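You operate a simulated robot arm through the tools that you are given. There is no shell and no other tool. Be economical: measure what you need, move in short steps, check, and stop when the job is done.

Carry out the task below with a simulated robot arm. There is one attempt and no reset: what you move stays moved.

JOB
Take the steel block and leave it on the white insert on the top of the check bench.

It is judged by the outcome, as a careful person would: the job done as asked, and still so three seconds after it is handed in. It fails if anything else is knocked over, pushed out of place, dropped, spilled or broken.

ROBOT AND FRAMES
A 7-joint arm with a two-finger parallel gripper, fixed in place. Base frame: the origin is at the foot of the arm, x ahead of it, y to its left, z up; the work surface is at about z = 0.86. Units: m, rad, N and s.
With the tool pointing down near the work surface it reaches from about 0.3 to 0.7 m from the base axis. Its first joint turns from -1.152 to 1.152 rad. Payload 1.57 kg.
Tool frame: the origin (TCP) lies between the finger pads and is the grasp point; the fingertips stand 0.03 m ahead of it; z points along the fingers, y is the line along which they close. Largest opening 0.11 m; finger width 0.024, thickness 0.012; the body of the gripper, 0.048 by 0.112 m, starts 0.078 m behind the TCP.
Orientation is that of the tool frame in the base frame, as [roll, pitch, yaw] about the fixed x, y, z axes, in that order (R = Rz(yaw) Ry(pitch) Rx(roll)). With the fingers straight down and closing along the base's y, the tool's x points along the base's -x, its y along +y and its z along -z.

CONTROLS
- The arm moves only by the tool nudge_tool. Its argument "deltas" is a list of rows, each a list of 3 entries, a list of its own where there are three numbers: the shift along the tool's x, y, z in units of 50 mm (1.0 is 50 mm), then the turn, a rotation vector about the tool's x, y, z in units of 6 degrees (1.0 is 6 degrees), then the gripper command, from -1 (fully open) to 1 (shut), values between in proportion. In form: [[[dx, dy, dz], [rx, ry, rz], gripper], ...]. A call has 1 to 10 rows; each row shifts and turns the commanded pose from where the row before left it, along the tool's axes as they then stand. A call with a number of a shift or a turn outside -1 to 1 is refused whole. Each row takes 0.2 s and may step no farther than 0.05 m and 0.15 rad from the row before; otherwise, or with a gripper value out of range, the whole call is refused. Where a pose cannot be reached the arm comes as near as it can. A force on the tool above 40 N (or 10 N above the force at the start of the call, whichever is more), or a blocked arm, ends the call early, and 0.2 s more pass. The fingers move at their own pace (about 0.108 m/s each) and stop on an object; they squeeze with about 29 N. The grip force told is the motor's: it shows also when the fingers shut on nothing. Time passes only in rows, and 0.2 s behind the last, so rows that do not move let the fingers close. The reply holds the time, the measured pose of the TCP, the force on the tool along the base axes, the opening and the grip force, in the units named above and with some noise, and new pictures: "views" is both (left out), scene, wrist or none.
- Cameras (640 x 400 px; columns grow to the right, rows downward): "scene" is fixed at [0.1684, -0.4019, 1.3914]; the picture's right is [0.70, -0.72, 0.00], its down [-0.49, -0.48, -0.72] and it looks along [0.52, 0.50, -0.69] (base axes); focal length 310 px, centre (320, 200). "wrist" rides on the gripper at [-0.036, 0, -0.08] in the tool frame; the picture's right is [0.00, -1.00, 0.00], its down [0.97, 0.00, -0.24] and it looks along [0.24, 0.00, 0.97] (tool axes); focal length 218 px, centre (320, 200). There is no depth. A picture from a camera that has moved, and an enlarged one, comes with that camera's place and axes in the base frame and with its lens.
- enlarge(camera, box): a new picture of the part [left, top, right, bottom] of that camera's present view, enlarged. No time passes.
- job_done(): hands the job in; it is judged then, once.

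Work in short steps. Places have to be worked out from the pictures, the camera data and where the tool is seen: move nearer, look again, correct. Check each grasp and each placing, and mend what went wrong. You have 90 turns and 150 pictures in all, those below and enlarged ones among them. Open the gripper and draw the arm clear of the work before you hand the job in, unless the task says otherwise; then end with one line.

The tools are called after "Request:" as a command line: name --argument value ..., lists and objects as JSON in quotes. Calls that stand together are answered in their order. nudge_tool: Moves the arm, as the interface text tells. Its arguments: {"type":"object","properties":{"deltas":{"type":"array"},"views":{"type":"string","enum":["both","scene","wrist","none"]}},"required":["deltas"]} The other tools are called the same way: enlarge (camera, box) takes an enlarged picture of a part of a camera's view; job_done () hands the job in.

At the start:

```text
time: 0.0
position: [0.3737, -0.0632, 1.1222]
tcp_rot: [-3.141, 0.0, 3.141]
force: [-0.3, -0.3, -0.1]
width: 0.1101
grip_force: 0.0
```

scene: 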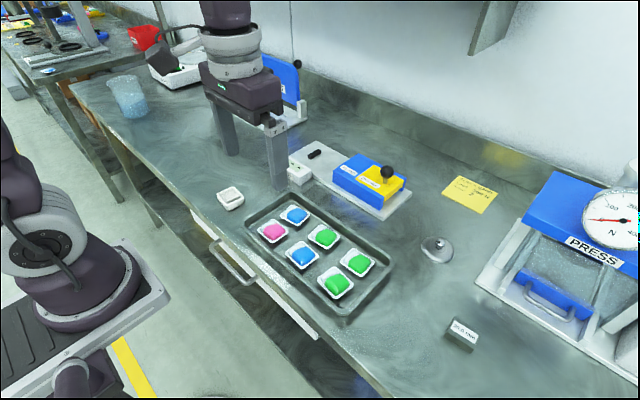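
wrist: 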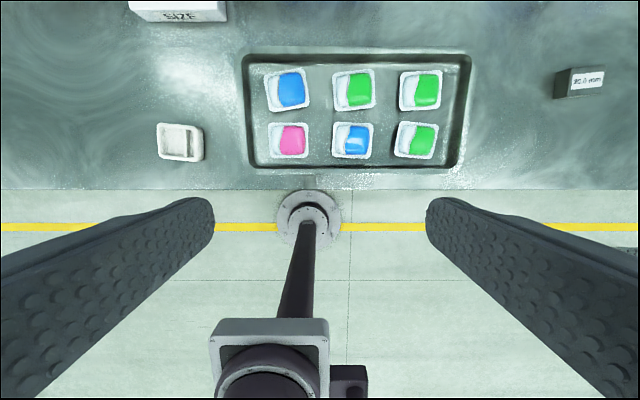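

I'll enlarge the candidate block and the fixtures to identify them.

Request:
enlarge --camera "scene" --box '[400, 220, 540, 360]'

Request:
enlarge --camera "scene" --box '[260, 110, 440, 230]'

Request:
enlarge --camera "scene" --box '[460, 150, 640, 370]'

Request:
enlarge --camera "scene" --box '[90, 0, 330, 220]'

```text
2.86 times, centred on (470, 290) of scene
camera zoom: at [0.1684, -0.4019, 1.3914], right [0.7, -0.72, 0.0], down [-0.49, -0.48, -0.72], along [0.52, 0.5, -0.69], focal length 885 px, centre (-109, -57)
```

zoom: 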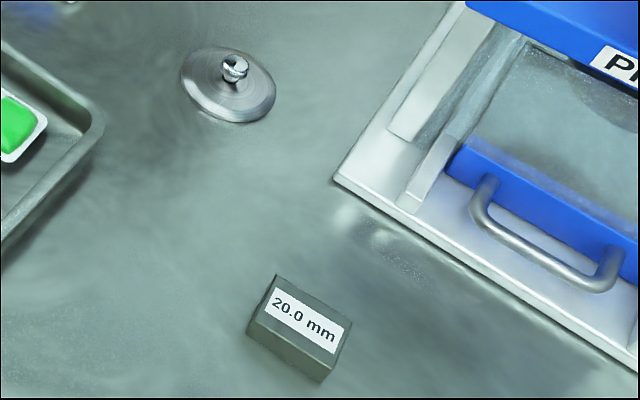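

```text
3.33 times, centred on (350, 170) of scene
camera zoom: at [0.1684, -0.4019, 1.3914], right [0.7, -0.72, 0.0], down [-0.49, -0.48, -0.72], along [0.52, 0.5, -0.69], focal length 1032 px, centre (220, 300)
```

zoom: 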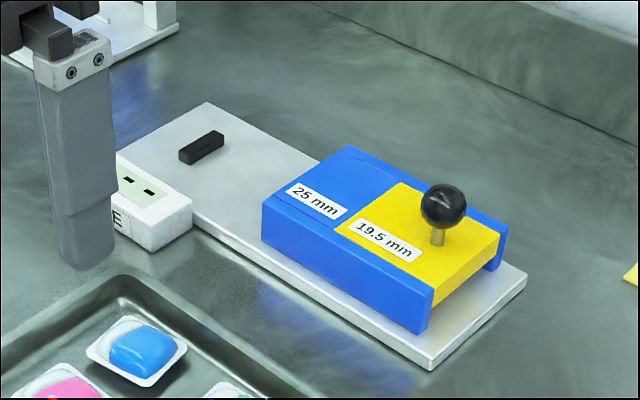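

```text
1.82 times, centred on (550, 260) of scene
camera zoom: at [0.1684, -0.4019, 1.3914], right [0.7, -0.72, 0.0], down [-0.49, -0.48, -0.72], along [0.52, 0.5, -0.69], focal length 563 px, centre (-98, 91)
```

zoom: 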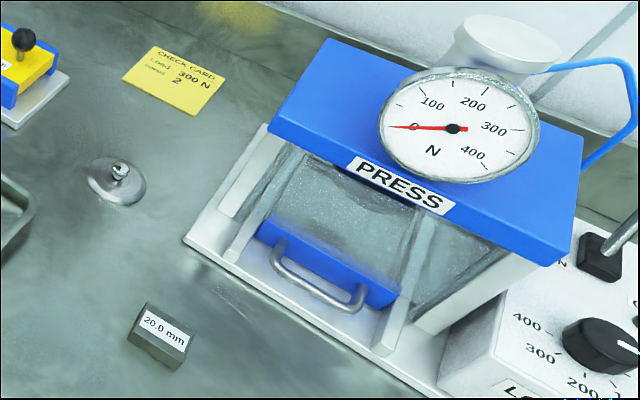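

```text
1.82 times, centred on (210, 110) of scene
camera zoom: at [0.1684, -0.4019, 1.3914], right [0.7, -0.72, 0.0], down [-0.49, -0.48, -0.72], along [0.52, 0.5, -0.69], focal length 563 px, centre (520, 364)
```

zoom: 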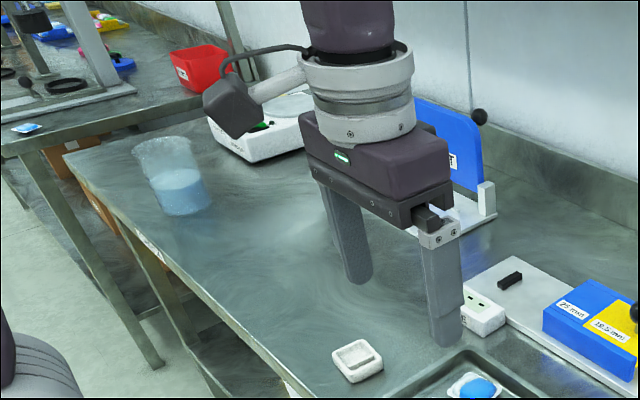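

The steel block labelled "20.0 mm" is at about (0.49, -0.42). The white recessed piece on the bench at about (0.41, 0.14) could be the insert. I'll move above the block at height and look.

Request:
nudge_tool --deltas '[[[-0.3, -0.85, 0], [0, 0, 0], -1], [[-0.3, -0.85, 0], [0, 0, 0], -1], [[-0.3, -0.85, 0], [0, 0, 0], -1], [[-0.3, -0.85, 0], [0, 0, 0], -1], [[-0.3, -0.85, 0], [0, 0, 0], -1], [[-0.3, -0.85, 0], [0, 0, 0], -1], [[-0.3, -0.85, 0], [0, 0, 0], -1], [[-0.3, -0.85, 0], [0, 0, 0], -1]]'

```text
time: 1.8
position: [0.4841, -0.3722, 1.1215]
tcp_rot: [3.14, -0.002, -3.14]
force: [-0.5, 0.8, -0.7]
width: 0.1099
grip_force: 0.0
out of reach, approached as far as the arm can: row 8
camera wrist: at [0.5192, -0.372, 1.2015], right [0.0, -1.0, 0.0], down [-0.97, 0.0, 0.24], along [-0.24, 0.0, -0.97], focal length 218 px, centre (320, 200)
```

scene: 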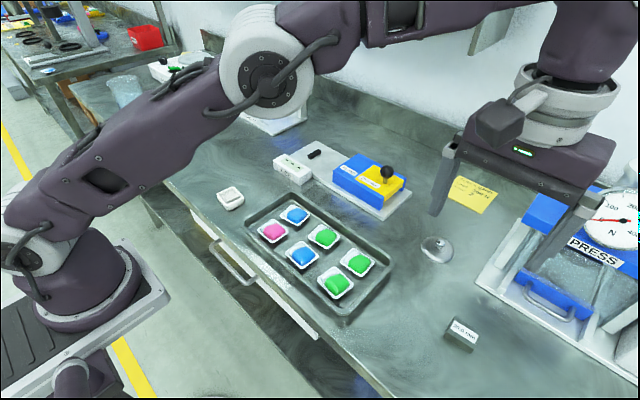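
wrist: 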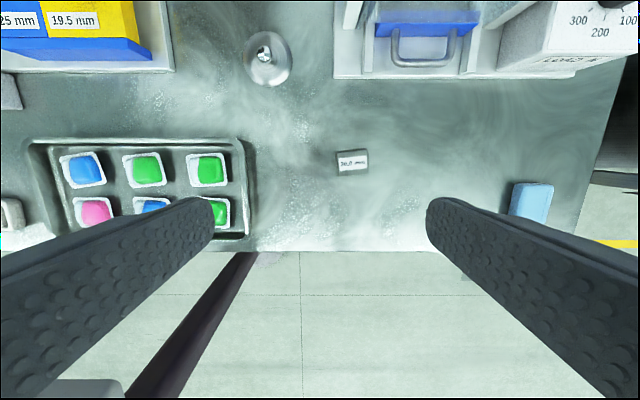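

Both views put the block at about (0.498, -0.419). I'll enlarge for its orientation and size.

Request:
enlarge --camera "wrist" --box '[312, 136, 392, 186]'

```text
8.00 times, centred on (352, 161) of wrist
camera zoom: at [0.5192, -0.372, 1.2015], right [0.0, -1.0, 0.0], down [-0.97, 0.0, 0.24], along [-0.24, 0.0, -0.97], focal length 1746 px, centre (64, 512)
```

zoom: 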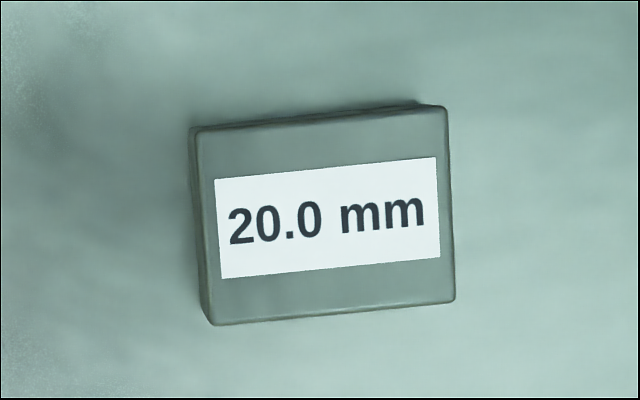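

The block is about 46 x 36 mm and turned about 5 degrees. With the arm moved aside, I'll look at the left side and the white piece.

Request:
enlarge --camera "scene" --box '[200, 170, 264, 220]'

Request:
enlarge --camera "scene" --box '[60, 20, 340, 195]'

```text
8.00 times, centred on (232, 195) of scene
camera zoom: at [0.1683, -0.4019, 1.3914], right [0.7, -0.72, 0.0], down [-0.49, -0.48, -0.72], along [0.52, 0.5, -0.69], focal length 2478 px, centre (1024, 240)
```

zoom: 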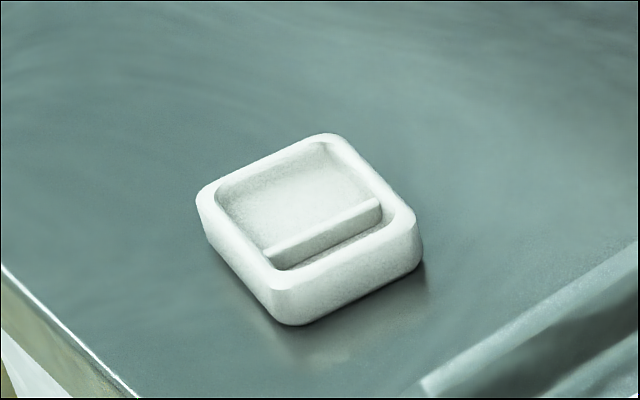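

```text
2.29 times, centred on (200, 108) of scene
camera zoom: at [0.1683, -0.4019, 1.3914], right [0.7, -0.72, 0.0], down [-0.49, -0.48, -0.72], along [0.52, 0.5, -0.69], focal length 708 px, centre (594, 411)
```

zoom: 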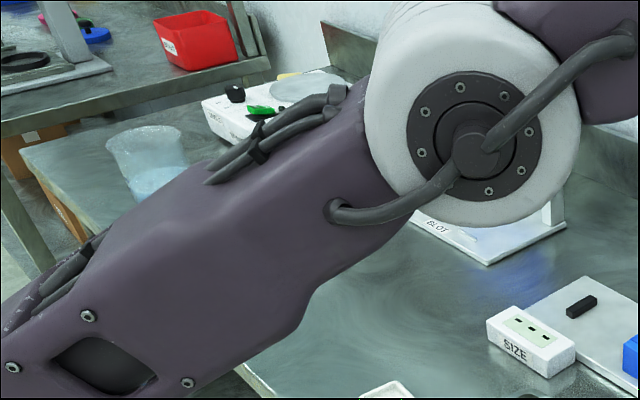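

The white piece is an open insert about 5 cm square lying on the bench. I'll go down over the block, turning 5 degrees, and check before the grasp.

Request:
nudge_tool --deltas '[[[-0.07, -0.235, 0.6], [0, 0, -0.21], -1], [[-0.07, -0.235, 0.6], [0, 0, -0.21], -1], [[-0.07, -0.235, 0.6], [0, 0, -0.21], -1], [[-0.07, -0.235, 0.6], [0, 0, -0.21], -1], [[0, 0, 0], [0, 0, 0], -1]]'

```text
time: 3.0
position: [0.4968, -0.4172, 1.0022]
tcp_rot: [-3.141, 0.0, -3.054]
force: [0.3, 0.5, 0.1]
width: 0.11
grip_force: 0.1
camera wrist: at [0.5322, -0.4137, 1.0817], right [0.09, -1.0, 0.0], down [-0.97, -0.09, 0.24], along [-0.24, -0.02, -0.97], focal length 218 px, centre (320, 200)
```

scene: 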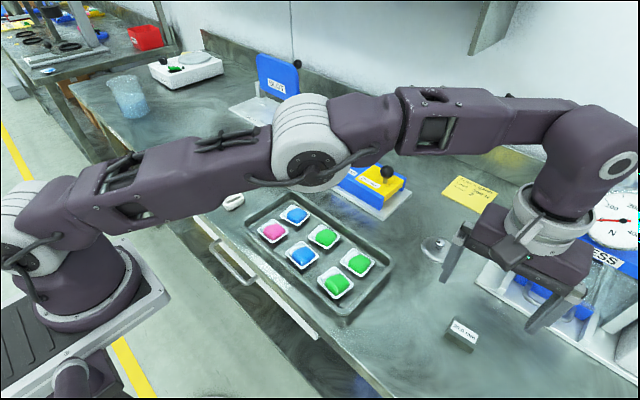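
wrist: 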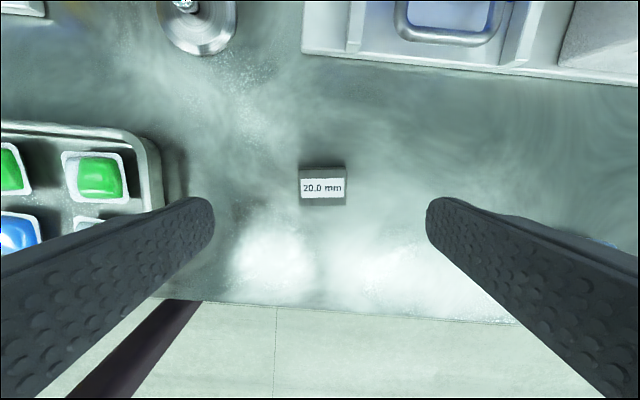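

The block sits centred between the fingers at about (0.497, -0.418). I'll descend to TCP 0.896 and stay open.

Request:
nudge_tool --deltas '[[[0, 0, 0.6], [0, 0, 0], -1], [[0, 0, 0.6], [0, 0, 0], -1], [[0, 0, 0.5], [0, 0, 0], -1], [[0, 0, 0.3], [0, 0, 0], -1], [[0, 0, 0.12], [0, 0, 0], -1], [[0, 0, 0], [0, 0, 0], -1]]'

```text
time: 4.4
position: [0.4981, -0.419, 0.8955]
tcp_rot: [-3.141, 0.0, -3.054]
force: [0.7, -0.3, -0.5]
width: 0.1102
grip_force: 0.0
camera wrist: at [0.5346, -0.4153, 0.976], right [0.09, -1.0, 0.0], down [-0.97, -0.09, 0.24], along [-0.24, -0.02, -0.97], focal length 218 px, centre (320, 200)
```

scene: 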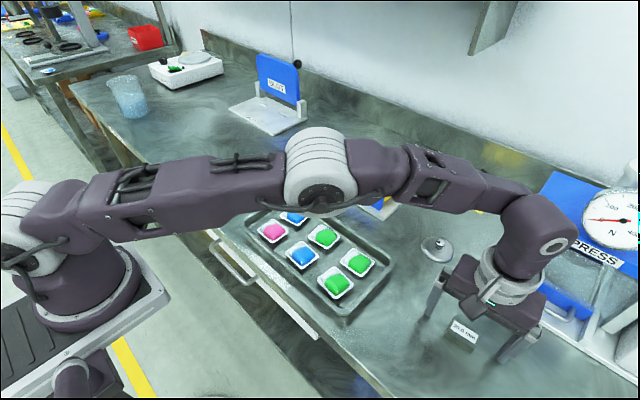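
wrist: 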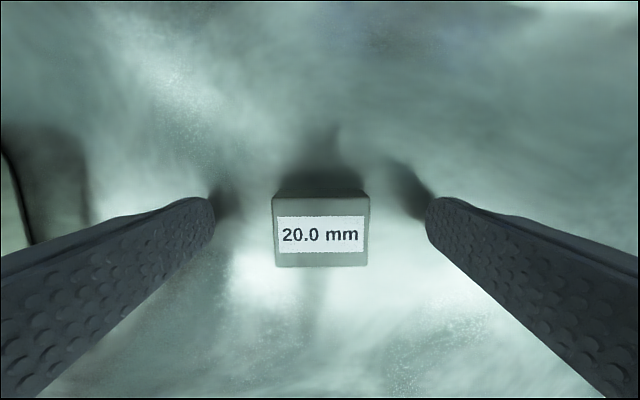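

The fingers straddle the block and the tips are clear of the surface. I'll close now.

Request:
nudge_tool --deltas '[[[0.06, 0, 0], [0, 0, 0], 1], [[0, 0, 0], [0, 0, 0], 1], [[0, 0, 0], [0, 0, 0], 1], [[0, 0, 0], [0, 0, 0], 1]]' --views "wrist"

```text
time: 5.4
position: [0.4945, -0.4196, 0.8959]
tcp_rot: [3.14, 0.0, -3.055]
force: [0.3, -0.8, -0.6]
width: 0.0456
grip_force: 29.5
camera wrist: at [0.5311, -0.4154, 0.976], right [0.09, -1.0, 0.0], down [-0.97, -0.09, 0.24], along [-0.24, -0.02, -0.97], focal length 218 px, centre (320, 200)
```

wrist: 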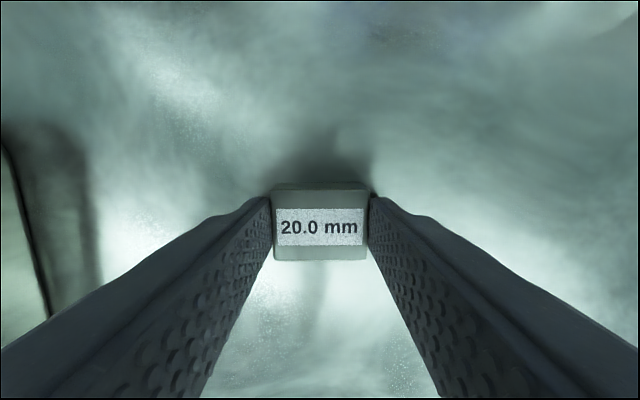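

Gripped at 45.6 mm. I'll lift straight up to about z = 1.08.

Request:
nudge_tool --deltas '[[[0, 0, -0.3], [0, 0, 0], 1], [[0, 0, -0.6], [0, 0, 0], 1], [[0, 0, -0.9], [0, 0, 0], 1], [[0, 0, -0.9], [0, 0, 0], 1], [[0, 0, -0.9], [0, 0, 0], 1], [[0, 0, 0], [0, 0, 0], 1]]'

```text
time: 6.8
position: [0.4874, -0.4102, 1.0543]
tcp_rot: [-3.14, -0.002, -3.037]
force: [-0.7, 0.5, -0.4]
width: 0.0002
grip_force: 21.5
out of reach, approached as far as the arm can: row 5
camera wrist: at [0.5241, -0.4059, 1.1338], right [0.1, -0.99, 0.0], down [-0.96, -0.1, 0.24], along [-0.24, -0.03, -0.97], focal length 218 px, centre (320, 200)
```

scene: 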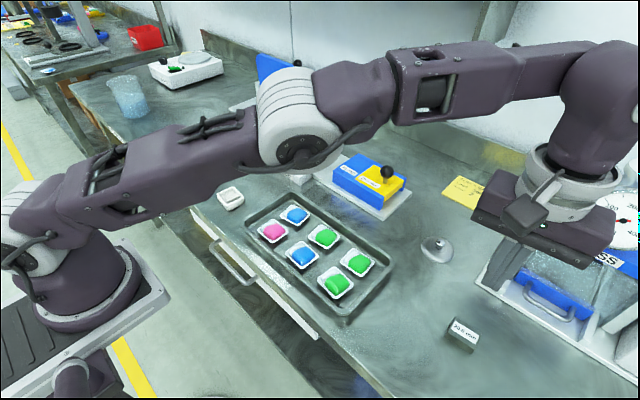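
wrist: 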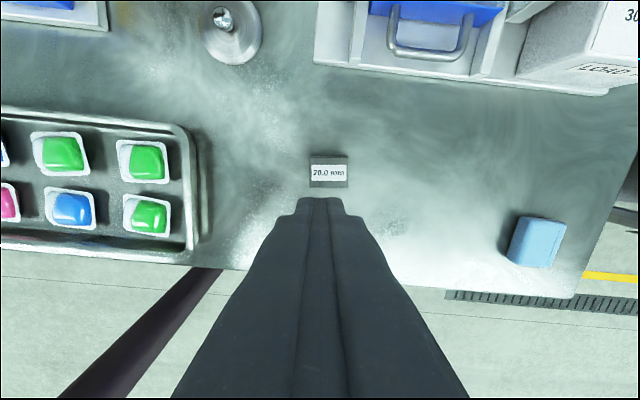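

The grip slipped and the block stayed on the bench. I'll look closely at where it is and at its sides.

Request:
enlarge --camera "wrist" --box '[297, 145, 361, 195]'

Request:
enlarge --camera "scene" --box '[430, 308, 494, 358]'

```text
8.00 times, centred on (329, 170) of wrist
camera zoom: at [0.5241, -0.4059, 1.1338], right [0.1, -0.99, 0.0], down [-0.96, -0.1, 0.24], along [-0.24, -0.03, -0.97], focal length 1746 px, centre (248, 440)
```

zoom: 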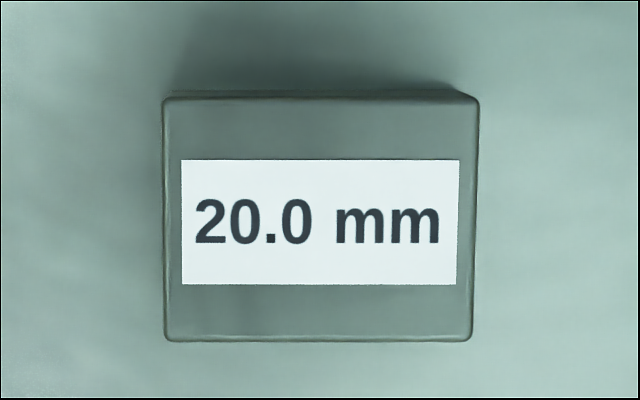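

```text
8.00 times, centred on (462, 333) of scene
camera zoom: at [0.1683, -0.4019, 1.3914], right [0.7, -0.72, 0.0], down [-0.49, -0.48, -0.72], along [0.52, 0.5, -0.69], focal length 2478 px, centre (-816, -864)
```

zoom: 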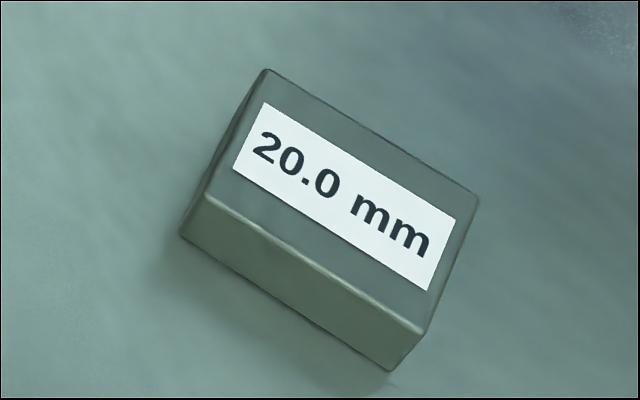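

The sides are straight, so the hold was probably too shallow for the lift speed. I'll open, go down about 3 mm deeper than before, and regrasp.

Request:
nudge_tool --deltas '[[[-0.13, -0.22, 0], [0, 0, 0], -1], [[0, 0, 0.3], [0, 0, 0], -1], [[0, 0, 0.6], [0, 0, 0], -1], [[0, 0, 0.8], [0, 0, 0], -1], [[0, 0, 0.8], [0, 0, 0], -1], [[0, 0, 0.5], [0, 0, 0], -1], [[0, 0, 0.16], [0, 0, 0], -1], [[0, 0, 0.06], [0, 0, 0], -1], [[0, 0, 0], [0, 0, 0], -1]]' --views "wrist"

```text
time: 8.8
position: [0.4878, -0.4119, 0.894]
tcp_rot: [3.141, 0.0, -3.054]
force: [0.8, -0.7, 0.2]
width: 0.11
grip_force: 0.1
out of reach, approached as far as the arm can: row 1
camera wrist: at [0.5236, -0.4074, 0.9734], right [0.09, -1.0, 0.0], down [-0.97, -0.09, 0.24], along [-0.24, -0.02, -0.97], focal length 218 px, centre (320, 200)
```

wrist: 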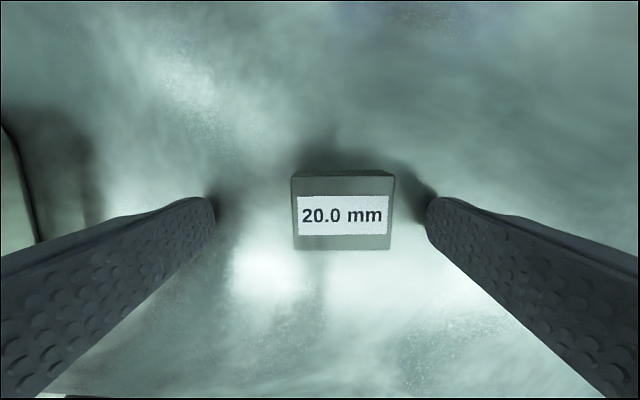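

The block is still about 8 mm off in x and y. I'll shift onto it, lower 1.5 mm, and close.

Request:
nudge_tool --deltas '[[[-0.146, -0.174, 0], [0, 0, 0], -1], [[0, 0, 0.03], [0, 0, 0], -1], [[0, 0, 0], [0, 0, 0], 1], [[0, 0, 0], [0, 0, 0], 1], [[0, 0, 0], [0, 0, 0], 1], [[0, 0, 0], [0, 0, 0], 1]]' --views "wrist"

Request:
nudge_tool --deltas '[[[0, 0, -0.04], [0, 0, 0], 1], [[0, 0, -0.05], [0, 0, 0], 1], [[0, 0, -0.06], [0, 0, 0], 1], [[0, 0, -0.06], [0, 0, 0], 1], [[0, 0, 0], [0, 0, 0], 1]]'

```text
time: 10.2
position: [0.4962, -0.4173, 0.8928]
tcp_rot: [-3.14, 0.0, -3.055]
force: [1.3, -1.2, -0.4]
width: 0.0456
grip_force: 28.9
camera wrist: at [0.5317, -0.4149, 0.9726], right [0.09, -1.0, 0.0], down [-0.97, -0.09, 0.24], along [-0.24, -0.02, -0.97], focal length 218 px, centre (320, 200)
```

wrist: 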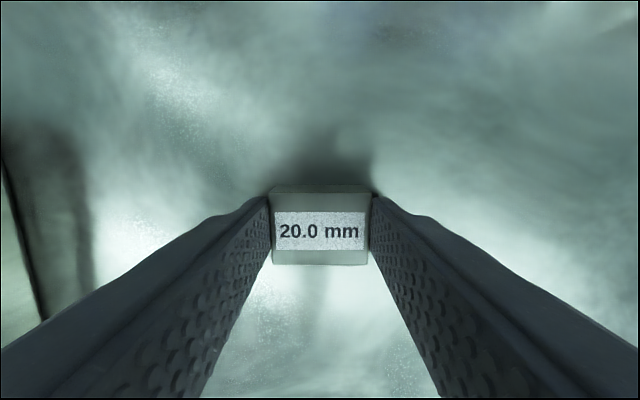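

```text
time: 11.4
position: [0.4945, -0.4178, 0.9023]
tcp_rot: [3.141, 0.0, -3.053]
force: [0.3, 0.1, -2.1]
width: 0.0455
grip_force: 28.9
camera wrist: at [0.5305, -0.4147, 0.9826], right [0.09, -1.0, 0.0], down [-0.97, -0.09, 0.24], along [-0.24, -0.02, -0.97], focal length 218 px, centre (320, 200)
```

scene: 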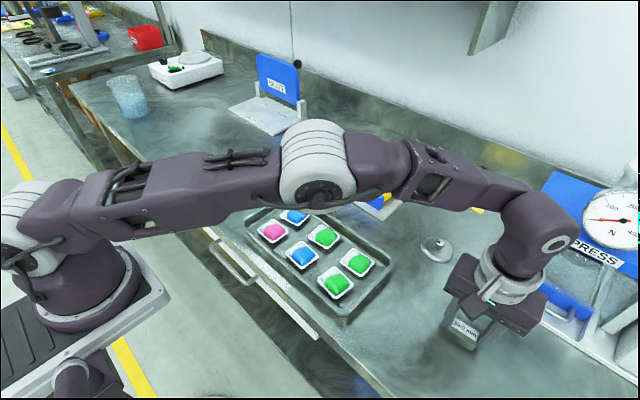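
wrist: 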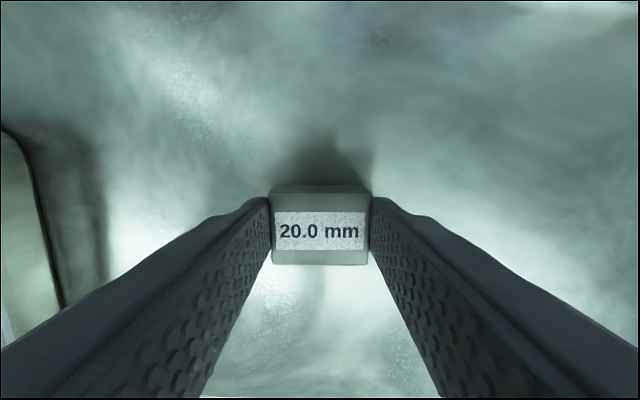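

The block is held: it rose with the fingers and the tool reads about 2 N of weight. I'll keep lifting gently to about 0.96.

Request:
nudge_tool --deltas '[[[0, 0, -0.06], [0, 0, 0], 1], [[0, 0, -0.1], [0, 0, 0], 1], [[0, 0, -0.14], [0, 0, 0], 1], [[0.05, 0, -0.18], [0, 0, 0], 1], [[0.1, 0.05, -0.2], [0, 0, 0], 1], [[0.15, 0.1, -0.2], [0, 0, 0], 1], [[0.15, 0.1, -0.16], [0, 0, 0], 1], [[0.1, 0.1, -0.1], [0, 0, 0], 1], [[0.05, 0.05, -0.05], [0, 0, 0], 1], [[0, 0, 0], [0, 0, 0], 1]]' --views "wrist"

```text
time: 13.6
position: [0.4643, -0.4047, 0.9631]
tcp_rot: [-3.141, 0.001, -3.055]
force: [0.1, -0.3, -2.3]
width: 0.0456
grip_force: 29.3
camera wrist: at [0.4997, -0.4, 1.0433], right [0.09, -1.0, 0.0], down [-0.97, -0.09, 0.24], along [-0.24, -0.02, -0.97], focal length 218 px, centre (320, 200)
```

wrist: 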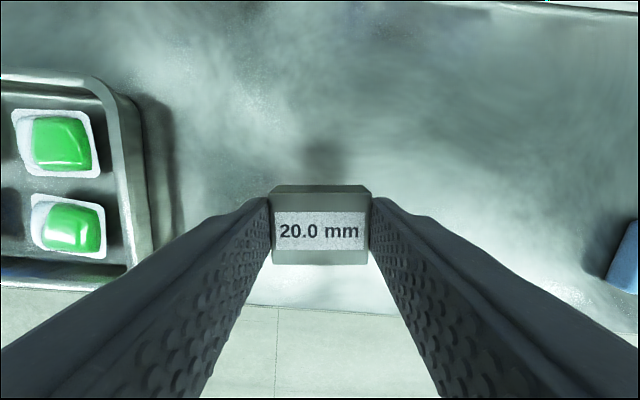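

The hold is stable. I'll carry it left toward the insert with gentle ramps, rising a little.

Request:
nudge_tool --deltas '[[[0, 0.12, -0.03], [0, 0, 0], 1], [[0, 0.28, -0.1], [0, 0, 0], 1], [[0, 0.45, -0.15], [0, 0, 0], 1], [[0, 0.6, -0.15], [0, 0, 0], 1], [[0, 0.7, -0.12], [0, 0, 0], 1], [[0, 0.7, -0.1], [0, 0, 0], 1], [[0, 0.6, -0.05], [0, 0, 0], 1], [[0, 0.45, -0.03], [0, 0, 0], 1], [[0, 0.28, 0], [0, 0, 0], 1], [[0, 0.12, 0], [0, 0, 0], 1]]' --views "wrist"

Request:
nudge_tool --deltas '[[[0, 0.12, 0], [0, 0, 0], 1], [[0, 0.28, 0], [0, 0, 0], 1], [[0, 0.45, 0], [0, 0, 0], 1], [[0, 0.6, 0], [0, 0, 0], 1], [[0, 0.7, 0], [0, 0, 0], 1], [[0, 0.7, 0], [0, 0, 0], 1], [[0, 0.6, 0], [0, 0, 0], 1], [[0, 0.45, 0], [0, 0, 0], 1], [[0, 0.28, 0], [0, 0, 0], 1], [[0, 0.12, 0], [0, 0, 0], 1]]'

```text
time: 15.8
position: [0.4431, -0.1872, 0.9983]
tcp_rot: [3.141, 0.0, -3.053]
force: [-0.1, 0.1, -2.1]
width: 0.0457
grip_force: 29.2
camera wrist: at [0.4798, -0.1835, 1.0786], right [0.09, -1.0, 0.0], down [-0.97, -0.09, 0.24], along [-0.24, -0.02, -0.97], focal length 218 px, centre (320, 200)
```

wrist: 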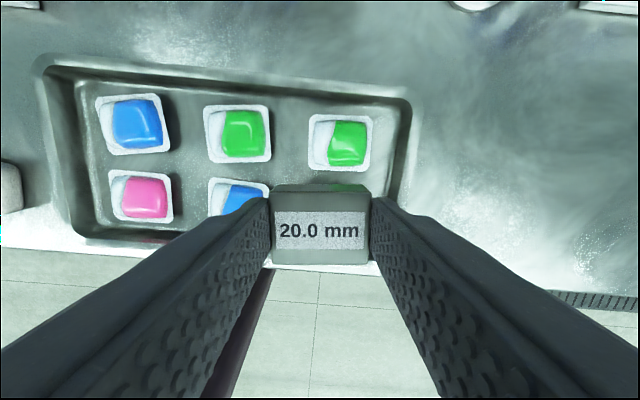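

```text
time: 18.0
position: [0.4246, 0.0259, 0.9988]
tcp_rot: [-3.141, -0.001, -3.055]
force: [0.1, 0.4, -3.1]
width: 0.0454
grip_force: 29.1
camera wrist: at [0.4621, 0.03, 1.0795], right [0.09, -1.0, 0.0], down [-0.97, -0.09, 0.24], along [-0.24, -0.02, -0.97], focal length 218 px, centre (320, 200)
```

scene: 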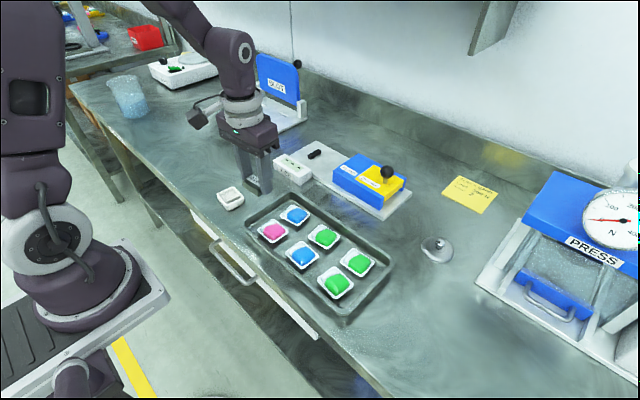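
wrist: 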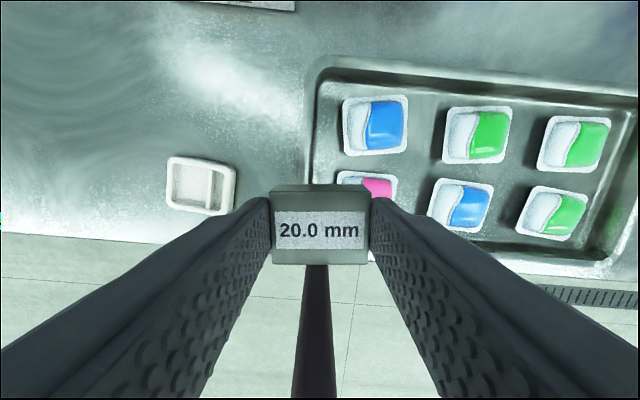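

The white insert is now in the wrist view. I'll enlarge it, and also the left end of the bench in case there's another candidate.

Request:
enlarge --camera "wrist" --box '[152, 148, 248, 223]'

Request:
enlarge --camera "scene" --box '[70, 30, 320, 186]'

```text
5.33 times, centred on (200, 186) of wrist
camera zoom: at [0.4621, 0.03, 1.0795], right [0.09, -1.0, 0.0], down [-0.97, -0.09, 0.24], along [-0.24, -0.02, -0.97], focal length 1164 px, centre (960, 277)
```

zoom: 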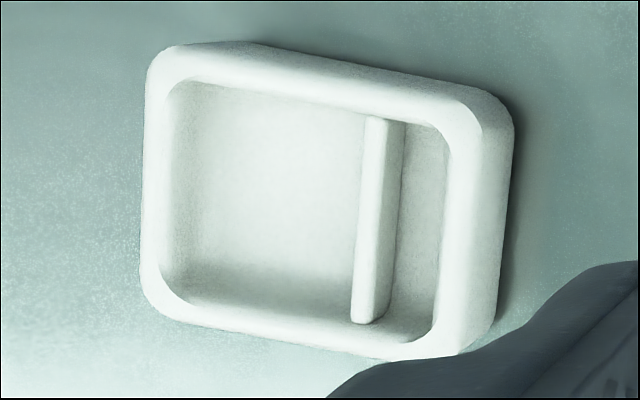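

```text
2.56 times, centred on (195, 108) of scene
camera zoom: at [0.1684, -0.4019, 1.3914], right [0.7, -0.72, 0.0], down [-0.49, -0.48, -0.72], along [0.52, 0.5, -0.69], focal length 793 px, centre (640, 436)
```

zoom: 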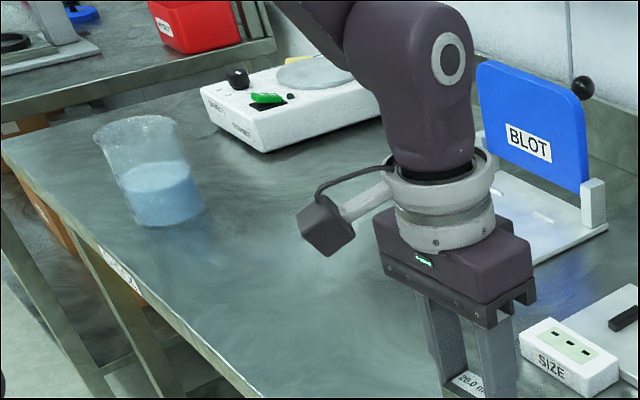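

I see no other insert, so this open white piece at about (0.415, 0.140) is the target. I'll shift so it shows unobstructed above the held block and measure its rim.

Request:
nudge_tool --deltas '[[[0.07, 0.12, 0], [0, 0, 0], 1], [[0.14, 0.24, 0], [0, 0, 0], 1], [[0.21, 0.36, 0], [0, 0, 0], 1], [[0.28, 0.48, 0], [0, 0, 0], 1], [[0.28, 0.48, 0], [0, 0, 0], 1], [[0.21, 0.36, 0], [0, 0, 0], 1], [[0.14, 0.24, 0], [0, 0, 0], 1], [[0.07, 0.12, 0], [0, 0, 0], 1], [[0, 0, 0], [0, 0, 0], 1]]'

Request:
enlarge --camera "wrist" --box '[256, 80, 384, 160]'

```text
time: 20.0
position: [0.3461, 0.141, 0.9998]
tcp_rot: [3.142, 0.0, -3.054]
force: [0.6, -0.4, -3.2]
width: 0.0454
grip_force: 28.9
camera wrist: at [0.3823, 0.1445, 1.0797], right [0.09, -1.0, 0.0], down [-0.97, -0.09, 0.24], along [-0.24, -0.02, -0.97], focal length 218 px, centre (320, 200)
```

scene: 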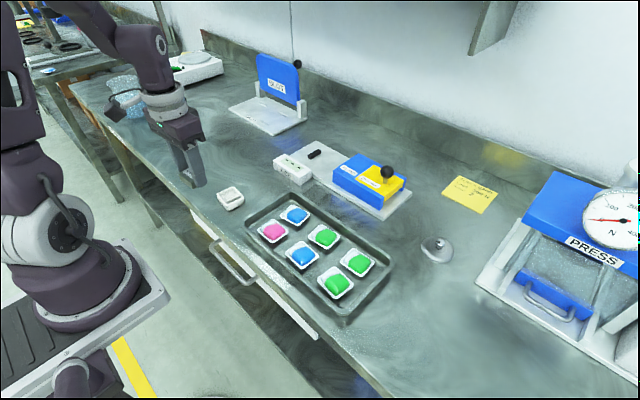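
wrist: 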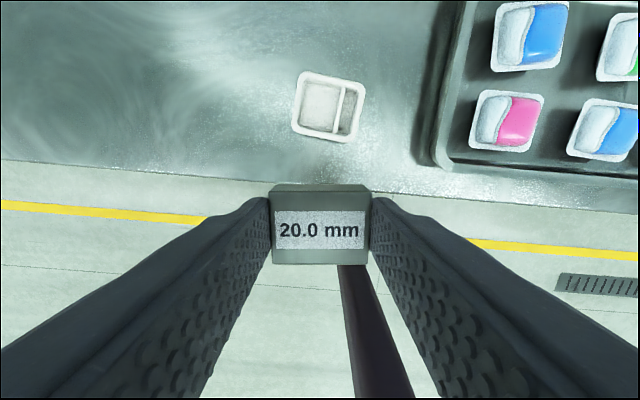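

```text
5.00 times, centred on (320, 120) of wrist
camera zoom: at [0.3823, 0.1445, 1.0797], right [0.09, -1.0, 0.0], down [-0.97, -0.09, 0.24], along [-0.24, -0.02, -0.97], focal length 1091 px, centre (320, 600)
```

zoom: 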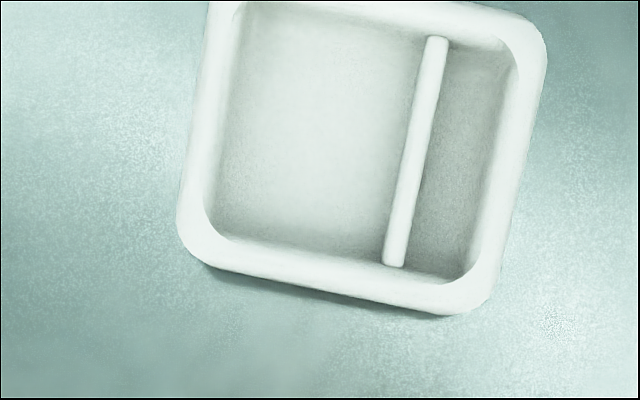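

I'll take one more enlargement that includes the whole insert.

Request:
enlarge --camera "wrist" --box '[280, 62, 376, 152]'

Request:
enlarge --camera "scene" --box '[206, 175, 254, 220]'

```text
4.44 times, centred on (328, 107) of wrist
camera zoom: at [0.3823, 0.1445, 1.0797], right [0.09, -1.0, 0.0], down [-0.97, -0.09, 0.24], along [-0.24, -0.02, -0.97], focal length 970 px, centre (284, 613)
```

zoom: 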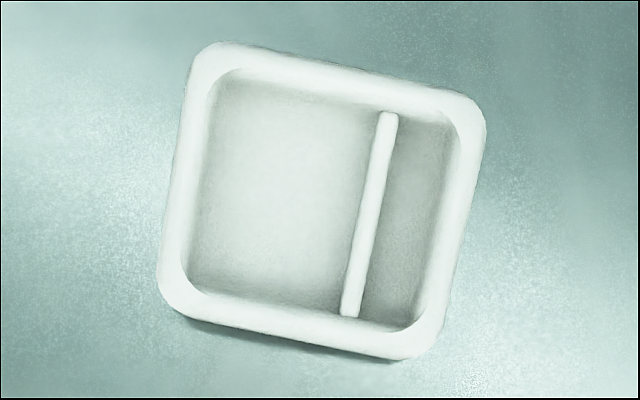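

```text
8.89 times, centred on (230, 198) of scene
camera zoom: at [0.1684, -0.4018, 1.3914], right [0.7, -0.72, 0.0], down [-0.49, -0.48, -0.72], along [0.52, 0.5, -0.69], focal length 2753 px, centre (1120, 222)
```

zoom: 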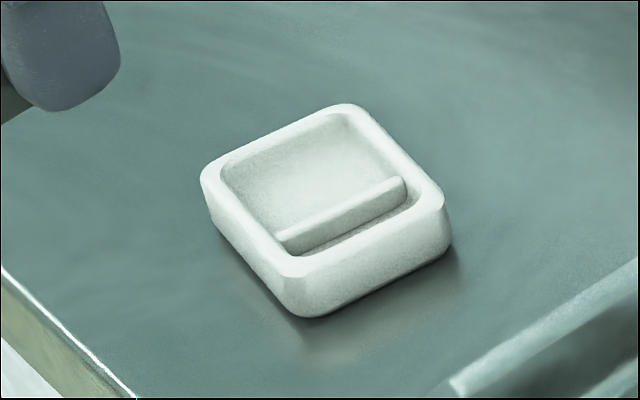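

I measure the insert's rim at about 57 x 48 mm outside and 46 x 40 mm inside. It's centred at (0.414, 0.141), turned about -5.5 degrees, with its top near 0.879. Set diagonally, the 46 x 36 block rests on all four walls, so I'll turn it first.

Request:
nudge_tool --deltas '[[[0, 0, 0], [0, 0, -0.3], 1], [[0, 0, 0], [0, 0, -0.6], 1], [[0, 0, 0], [0, 0, -0.9], 1], [[0, 0, 0], [0, 0, -1.0], 1], [[0, 0, 0], [0, 0, -1.0], 1], [[0, 0, 0], [0, 0, -0.9], 1], [[0, 0, 0], [0, 0, -0.6], 1], [[0, 0, 0], [0, 0, -0.35], 1], [[0, 0, 0], [0, 0, -0.1], 1], [[0, 0, 0], [0, 0, 0], 1]]' --views "wrist"

```text
time: 22.2
position: [0.345, 0.1401, 0.9999]
tcp_rot: [-3.141, 0.0, -2.45]
force: [-0.5, 0.6, -3.0]
width: 0.0455
grip_force: 29.0
camera wrist: at [0.3731, 0.164, 1.0792], right [0.64, -0.77, 0.0], down [-0.75, -0.62, 0.24], along [-0.19, -0.15, -0.97], focal length 218 px, centre (320, 200)
```

wrist: 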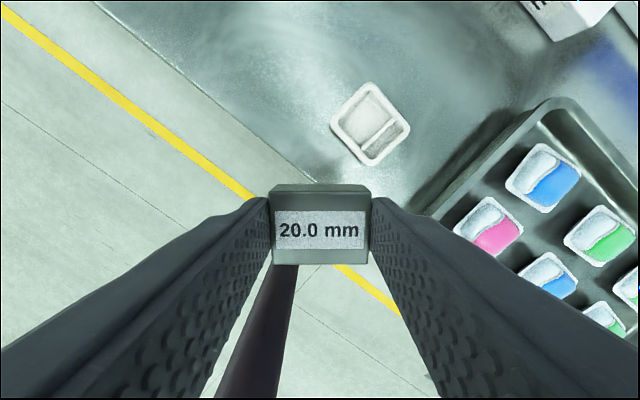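

The insert centre checks out at (0.415, 0.141). I'll move over it and come down to about z = 0.94.

Request:
nudge_tool --deltas '[[[-0.09, -0.07, 0], [0, 0, 0], 1], [[-0.2, -0.16, 0], [0, 0, 0], 1], [[-0.253, -0.208, 0.0], [0, 0, 0], 1], [[-0.253, -0.208, 0.1], [0, 0, 0], 1], [[-0.2, -0.16, 0.2], [0, 0, 0], 1], [[-0.09, -0.07, 0.25], [0, 0, 0], 1], [[0, 0, 0.25], [0, 0, 0], 1], [[0, 0, 0.2], [0, 0, 0], 1], [[0, 0, 0.1], [0, 0, 0], 1], [[0, 0, 0], [0, 0, 0], 1]]'

Request:
enlarge --camera "scene" --box '[190, 150, 270, 225]'

```text
time: 24.4
position: [0.4145, 0.1406, 0.9426]
tcp_rot: [-3.142, 0.001, -2.453]
force: [0.3, 0.0, -2.3]
width: 0.0456
grip_force: 28.9
camera wrist: at [0.443, 0.1644, 1.0229], right [0.64, -0.77, 0.0], down [-0.75, -0.62, 0.24], along [-0.19, -0.15, -0.97], focal length 218 px, centre (320, 200)
```

scene: 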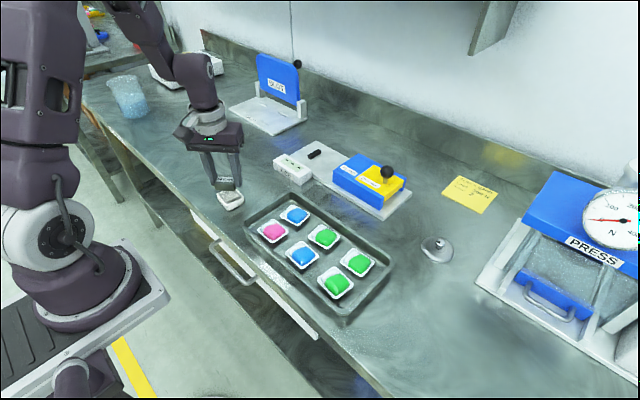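
wrist: 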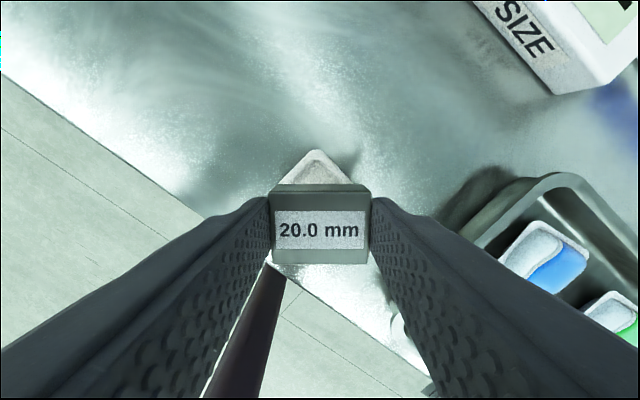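

```text
5.33 times, centred on (230, 188) of scene
camera zoom: at [0.1684, -0.4019, 1.3914], right [0.7, -0.72, 0.0], down [-0.49, -0.48, -0.72], along [0.52, 0.5, -0.69], focal length 1652 px, centre (800, 267)
```

zoom: 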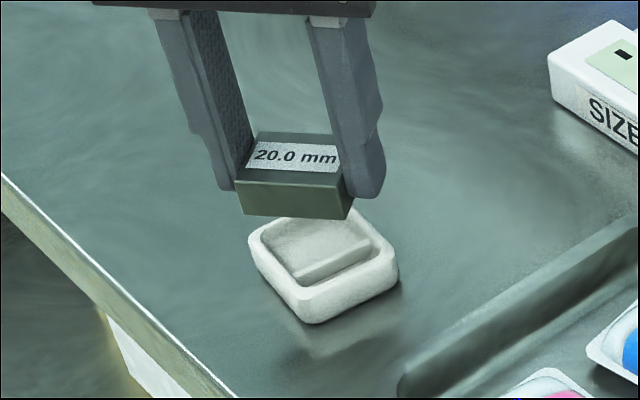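

The block is centred over the insert. I'll lower to about 0.917, then in small steps toward contact.

Request:
nudge_tool --deltas '[[[0, 0, 0.1], [0, 0, 0], 1], [[0, 0, 0.15], [0, 0, 0], 1], [[0, 0, 0.15], [0, 0, 0], 1], [[0, 0, 0.08], [0, 0, 0], 1], [[0, 0, 0.03], [0, 0, 0], 1], [[0, 0, 0], [0, 0, 0], 1]]' --views "none"

Request:
enlarge --camera "scene" --box '[200, 165, 264, 215]'

```text
time: 25.8
position: [0.414, 0.1416, 0.9178]
tcp_rot: [-3.142, -0.001, -2.453]
force: [-0.6, 0.1, -1.6]
width: 0.046
grip_force: 28.7
```

```text
8.00 times, centred on (232, 190) of scene
camera zoom: at [0.1684, -0.4019, 1.3914], right [0.7, -0.72, 0.0], down [-0.49, -0.48, -0.72], along [0.52, 0.5, -0.69], focal length 2478 px, centre (1024, 280)
```

zoom: 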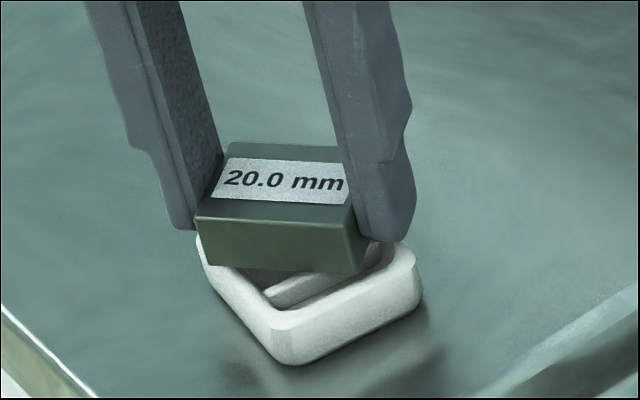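

It's still a few mm above the rim. I'll step down 1 mm per row and watch the force.

Request:
nudge_tool --deltas '[[[0, 0, 0.02], [0, 0, 0], 1], [[0, 0, 0.02], [0, 0, 0], 1], [[0, 0, 0.02], [0, 0, 0], 1], [[0, 0, 0.02], [0, 0, 0], 1], [[0, 0, 0], [0, 0, 0], 1]]' --views "none"

Request:
enlarge --camera "scene" --box '[200, 165, 264, 215]'

```text
time: 27.0
position: [0.415, 0.1412, 0.9144]
tcp_rot: [3.141, 0.001, -2.452]
force: [0.8, -0.3, -2.7]
width: 0.0455
grip_force: 29.2
```

```text
8.00 times, centred on (232, 190) of scene
camera zoom: at [0.1684, -0.4019, 1.3914], right [0.7, -0.72, 0.0], down [-0.49, -0.48, -0.72], along [0.52, 0.5, -0.69], focal length 2478 px, centre (1024, 280)
```

zoom: 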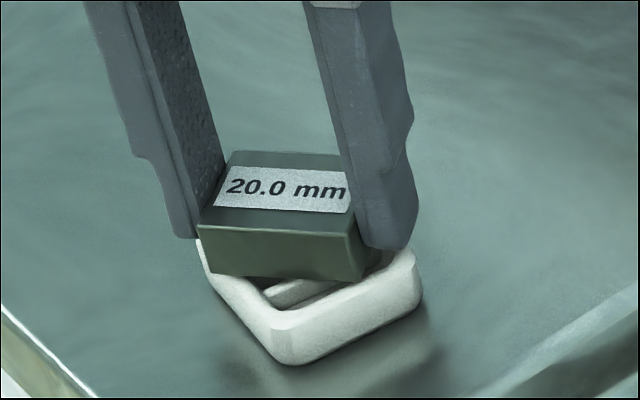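

No contact yet. I'll keep stepping down.

Request:
nudge_tool --deltas '[[[0, 0, 0.02], [0, 0, 0], 1], [[0, 0, 0.02], [0, 0, 0], 1], [[0, 0, 0], [0, 0, 0], 1]]' --views "none"

Request:
nudge_tool --deltas '[[[0, 0, 0.02], [0, 0, 0], 1], [[0, 0, 0.02], [0, 0, 0], 1], [[0, 0, 0], [0, 0, 0], 1]]' --views "none"

Request:
enlarge --camera "scene" --box '[200, 165, 264, 215]'

```text
time: 27.8
position: [0.4138, 0.1393, 0.9129]
tcp_rot: [-3.142, 0.001, -2.454]
force: [-1.8, -0.9, 1.2]
width: 0.0456
grip_force: 29.1
```

```text
time: 28.6
position: [0.4155, 0.1418, 0.9111]
tcp_rot: [-3.141, 0.001, -2.452]
force: [0.2, -0.3, 27.3]
width: 0.046
grip_force: 28.8
```

```text
8.00 times, centred on (232, 190) of scene
camera zoom: at [0.168, -0.402, 1.3914], right [0.7, -0.72, 0.0], down [-0.49, -0.48, -0.73], along [0.52, 0.51, -0.69], focal length 2478 px, centre (1024, 280)
```

zoom: 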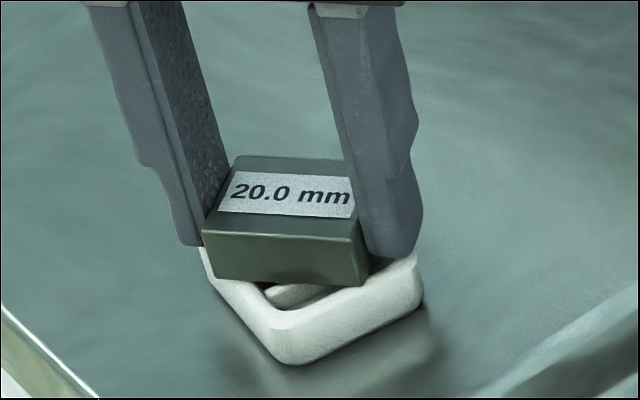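

The block is in firm contact at 27 N. I'll back off 1.5 mm to relieve the press before releasing.

Request:
nudge_tool --deltas '[[[0, 0, -0.03], [0, 0, 0], 1], [[0, 0, 0], [0, 0, 0], 1]]' --views "none"

```text
time: 29.2
position: [0.4155, 0.1397, 0.9134]
tcp_rot: [-3.141, -0.002, -2.454]
force: [-0.2, -0.7, -2.8]
width: 0.0454
grip_force: 28.7
```

The press is relieved and the arm carries the full weight again. I'll go 0.6 mm down and open partway, enough to release.

Request:
nudge_tool --deltas '[[[0, 0, 0.013], [0, 0, 0], 1], [[0, 0, 0], [0, 0, 0], 1], [[0, 0, 0], [0, 0, 0], 0.1], [[0, 0, 0], [0, 0, 0], -0.2], [[0, 0, 0], [0, 0, 0], -0.5], [[0, 0, 0], [0, 0, 0], -0.5]]'

Request:
enlarge --camera "scene" --box '[200, 165, 264, 215]'

```text
time: 30.6
position: [0.4155, 0.1392, 0.9131]
tcp_rot: [3.141, 0.0, -2.452]
force: [0.7, -0.3, -0.4]
width: 0.0826
grip_force: 0.1
camera wrist: at [0.4433, 0.164, 0.9919], right [0.64, -0.77, 0.0], down [-0.75, -0.62, 0.24], along [-0.19, -0.15, -0.97], focal length 218 px, centre (320, 200)
```

scene: 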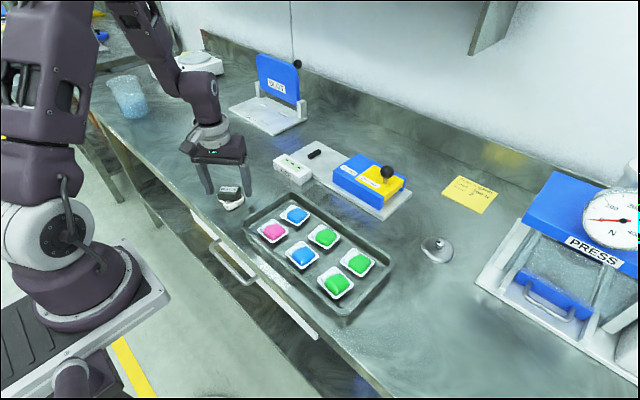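
wrist: 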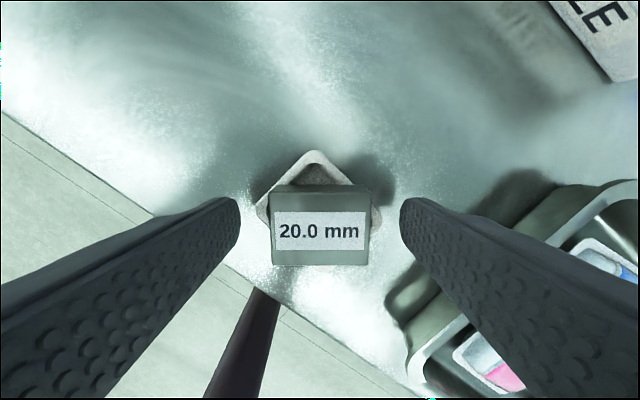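

```text
8.00 times, centred on (232, 190) of scene
camera zoom: at [0.1684, -0.4019, 1.3914], right [0.7, -0.72, 0.0], down [-0.49, -0.48, -0.72], along [0.52, 0.5, -0.69], focal length 2478 px, centre (1024, 280)
```

zoom: 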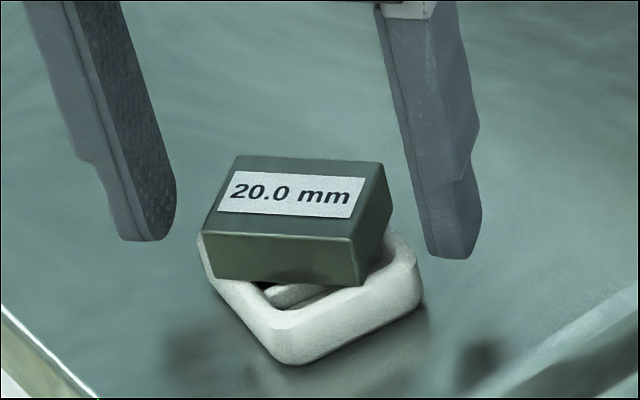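

The block sits level on the insert and the fingers are clear of it. I'll rise straight up.

Request:
nudge_tool --deltas '[[[0, 0, -0.2], [0, 0, 0], -0.5], [[0, 0, -0.5], [0, 0, 0], -0.5], [[0, 0, -0.8], [0, 0, 0], -1], [[0, 0, -0.8], [0, 0, 0], -1], [[0, 0, -0.8], [0, 0, 0], -1], [[0.5, 0.3, -0.3], [0, 0, 0], -1], [[0.5, 0.3, 0], [0, 0, 0], -1], [[0, 0, 0], [0, 0, 0], -1]]'

Request:
enlarge --camera "scene" --box '[200, 165, 264, 215]'

Request:
enlarge --camera "wrist" --box '[220, 60, 420, 185]'

```text
time: 32.4
position: [0.3548, 0.133, 1.0794]
tcp_rot: [3.141, 0.0, -2.45]
force: [0.1, -0.8, -1.3]
width: 0.1102
grip_force: 0.1
camera wrist: at [0.3824, 0.1556, 1.1598], right [0.64, -0.77, 0.0], down [-0.75, -0.62, 0.24], along [-0.19, -0.15, -0.97], focal length 218 px, centre (320, 200)
```

scene: 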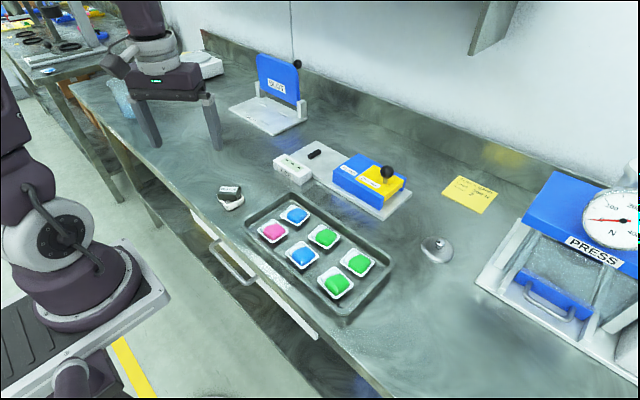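
wrist: 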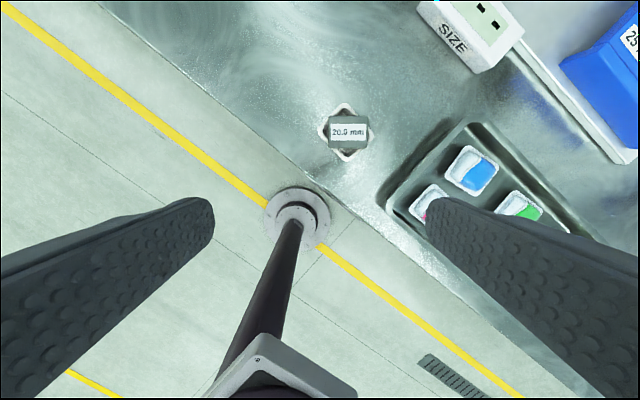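

```text
8.00 times, centred on (232, 190) of scene
camera zoom: at [0.1684, -0.4019, 1.3914], right [0.7, -0.72, 0.0], down [-0.49, -0.48, -0.72], along [0.52, 0.5, -0.69], focal length 2478 px, centre (1024, 280)
```

zoom: 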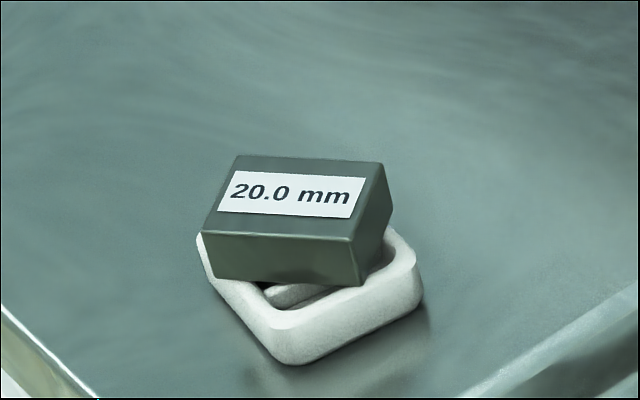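

```text
3.20 times, centred on (320, 122) of wrist
camera zoom: at [0.3824, 0.1556, 1.1598], right [0.64, -0.77, 0.0], down [-0.75, -0.62, 0.24], along [-0.19, -0.15, -0.97], focal length 698 px, centre (320, 448)
```

zoom: 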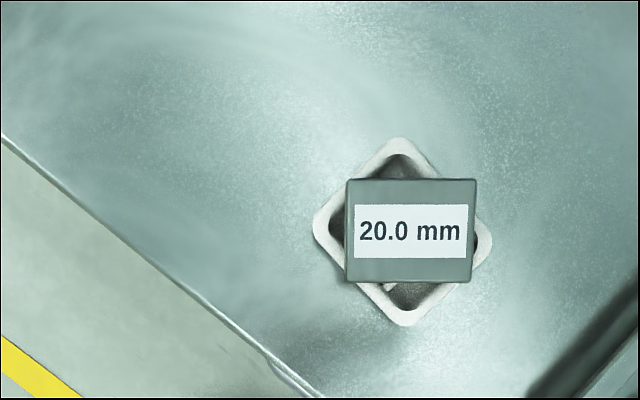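

The block rests centred and level across the insert's four walls. The gripper is open and the arm is clear, with nothing else disturbed, so I'm handing it in.

Request:
job_done

```text
The job is handed in.
```

The steel block is resting level, set diagonally across the rim of the white insert, with the gripper open and the arm clear. My first grasp slipped on the lift and left the block on the bench, but the second held and nothing else was disturbed.
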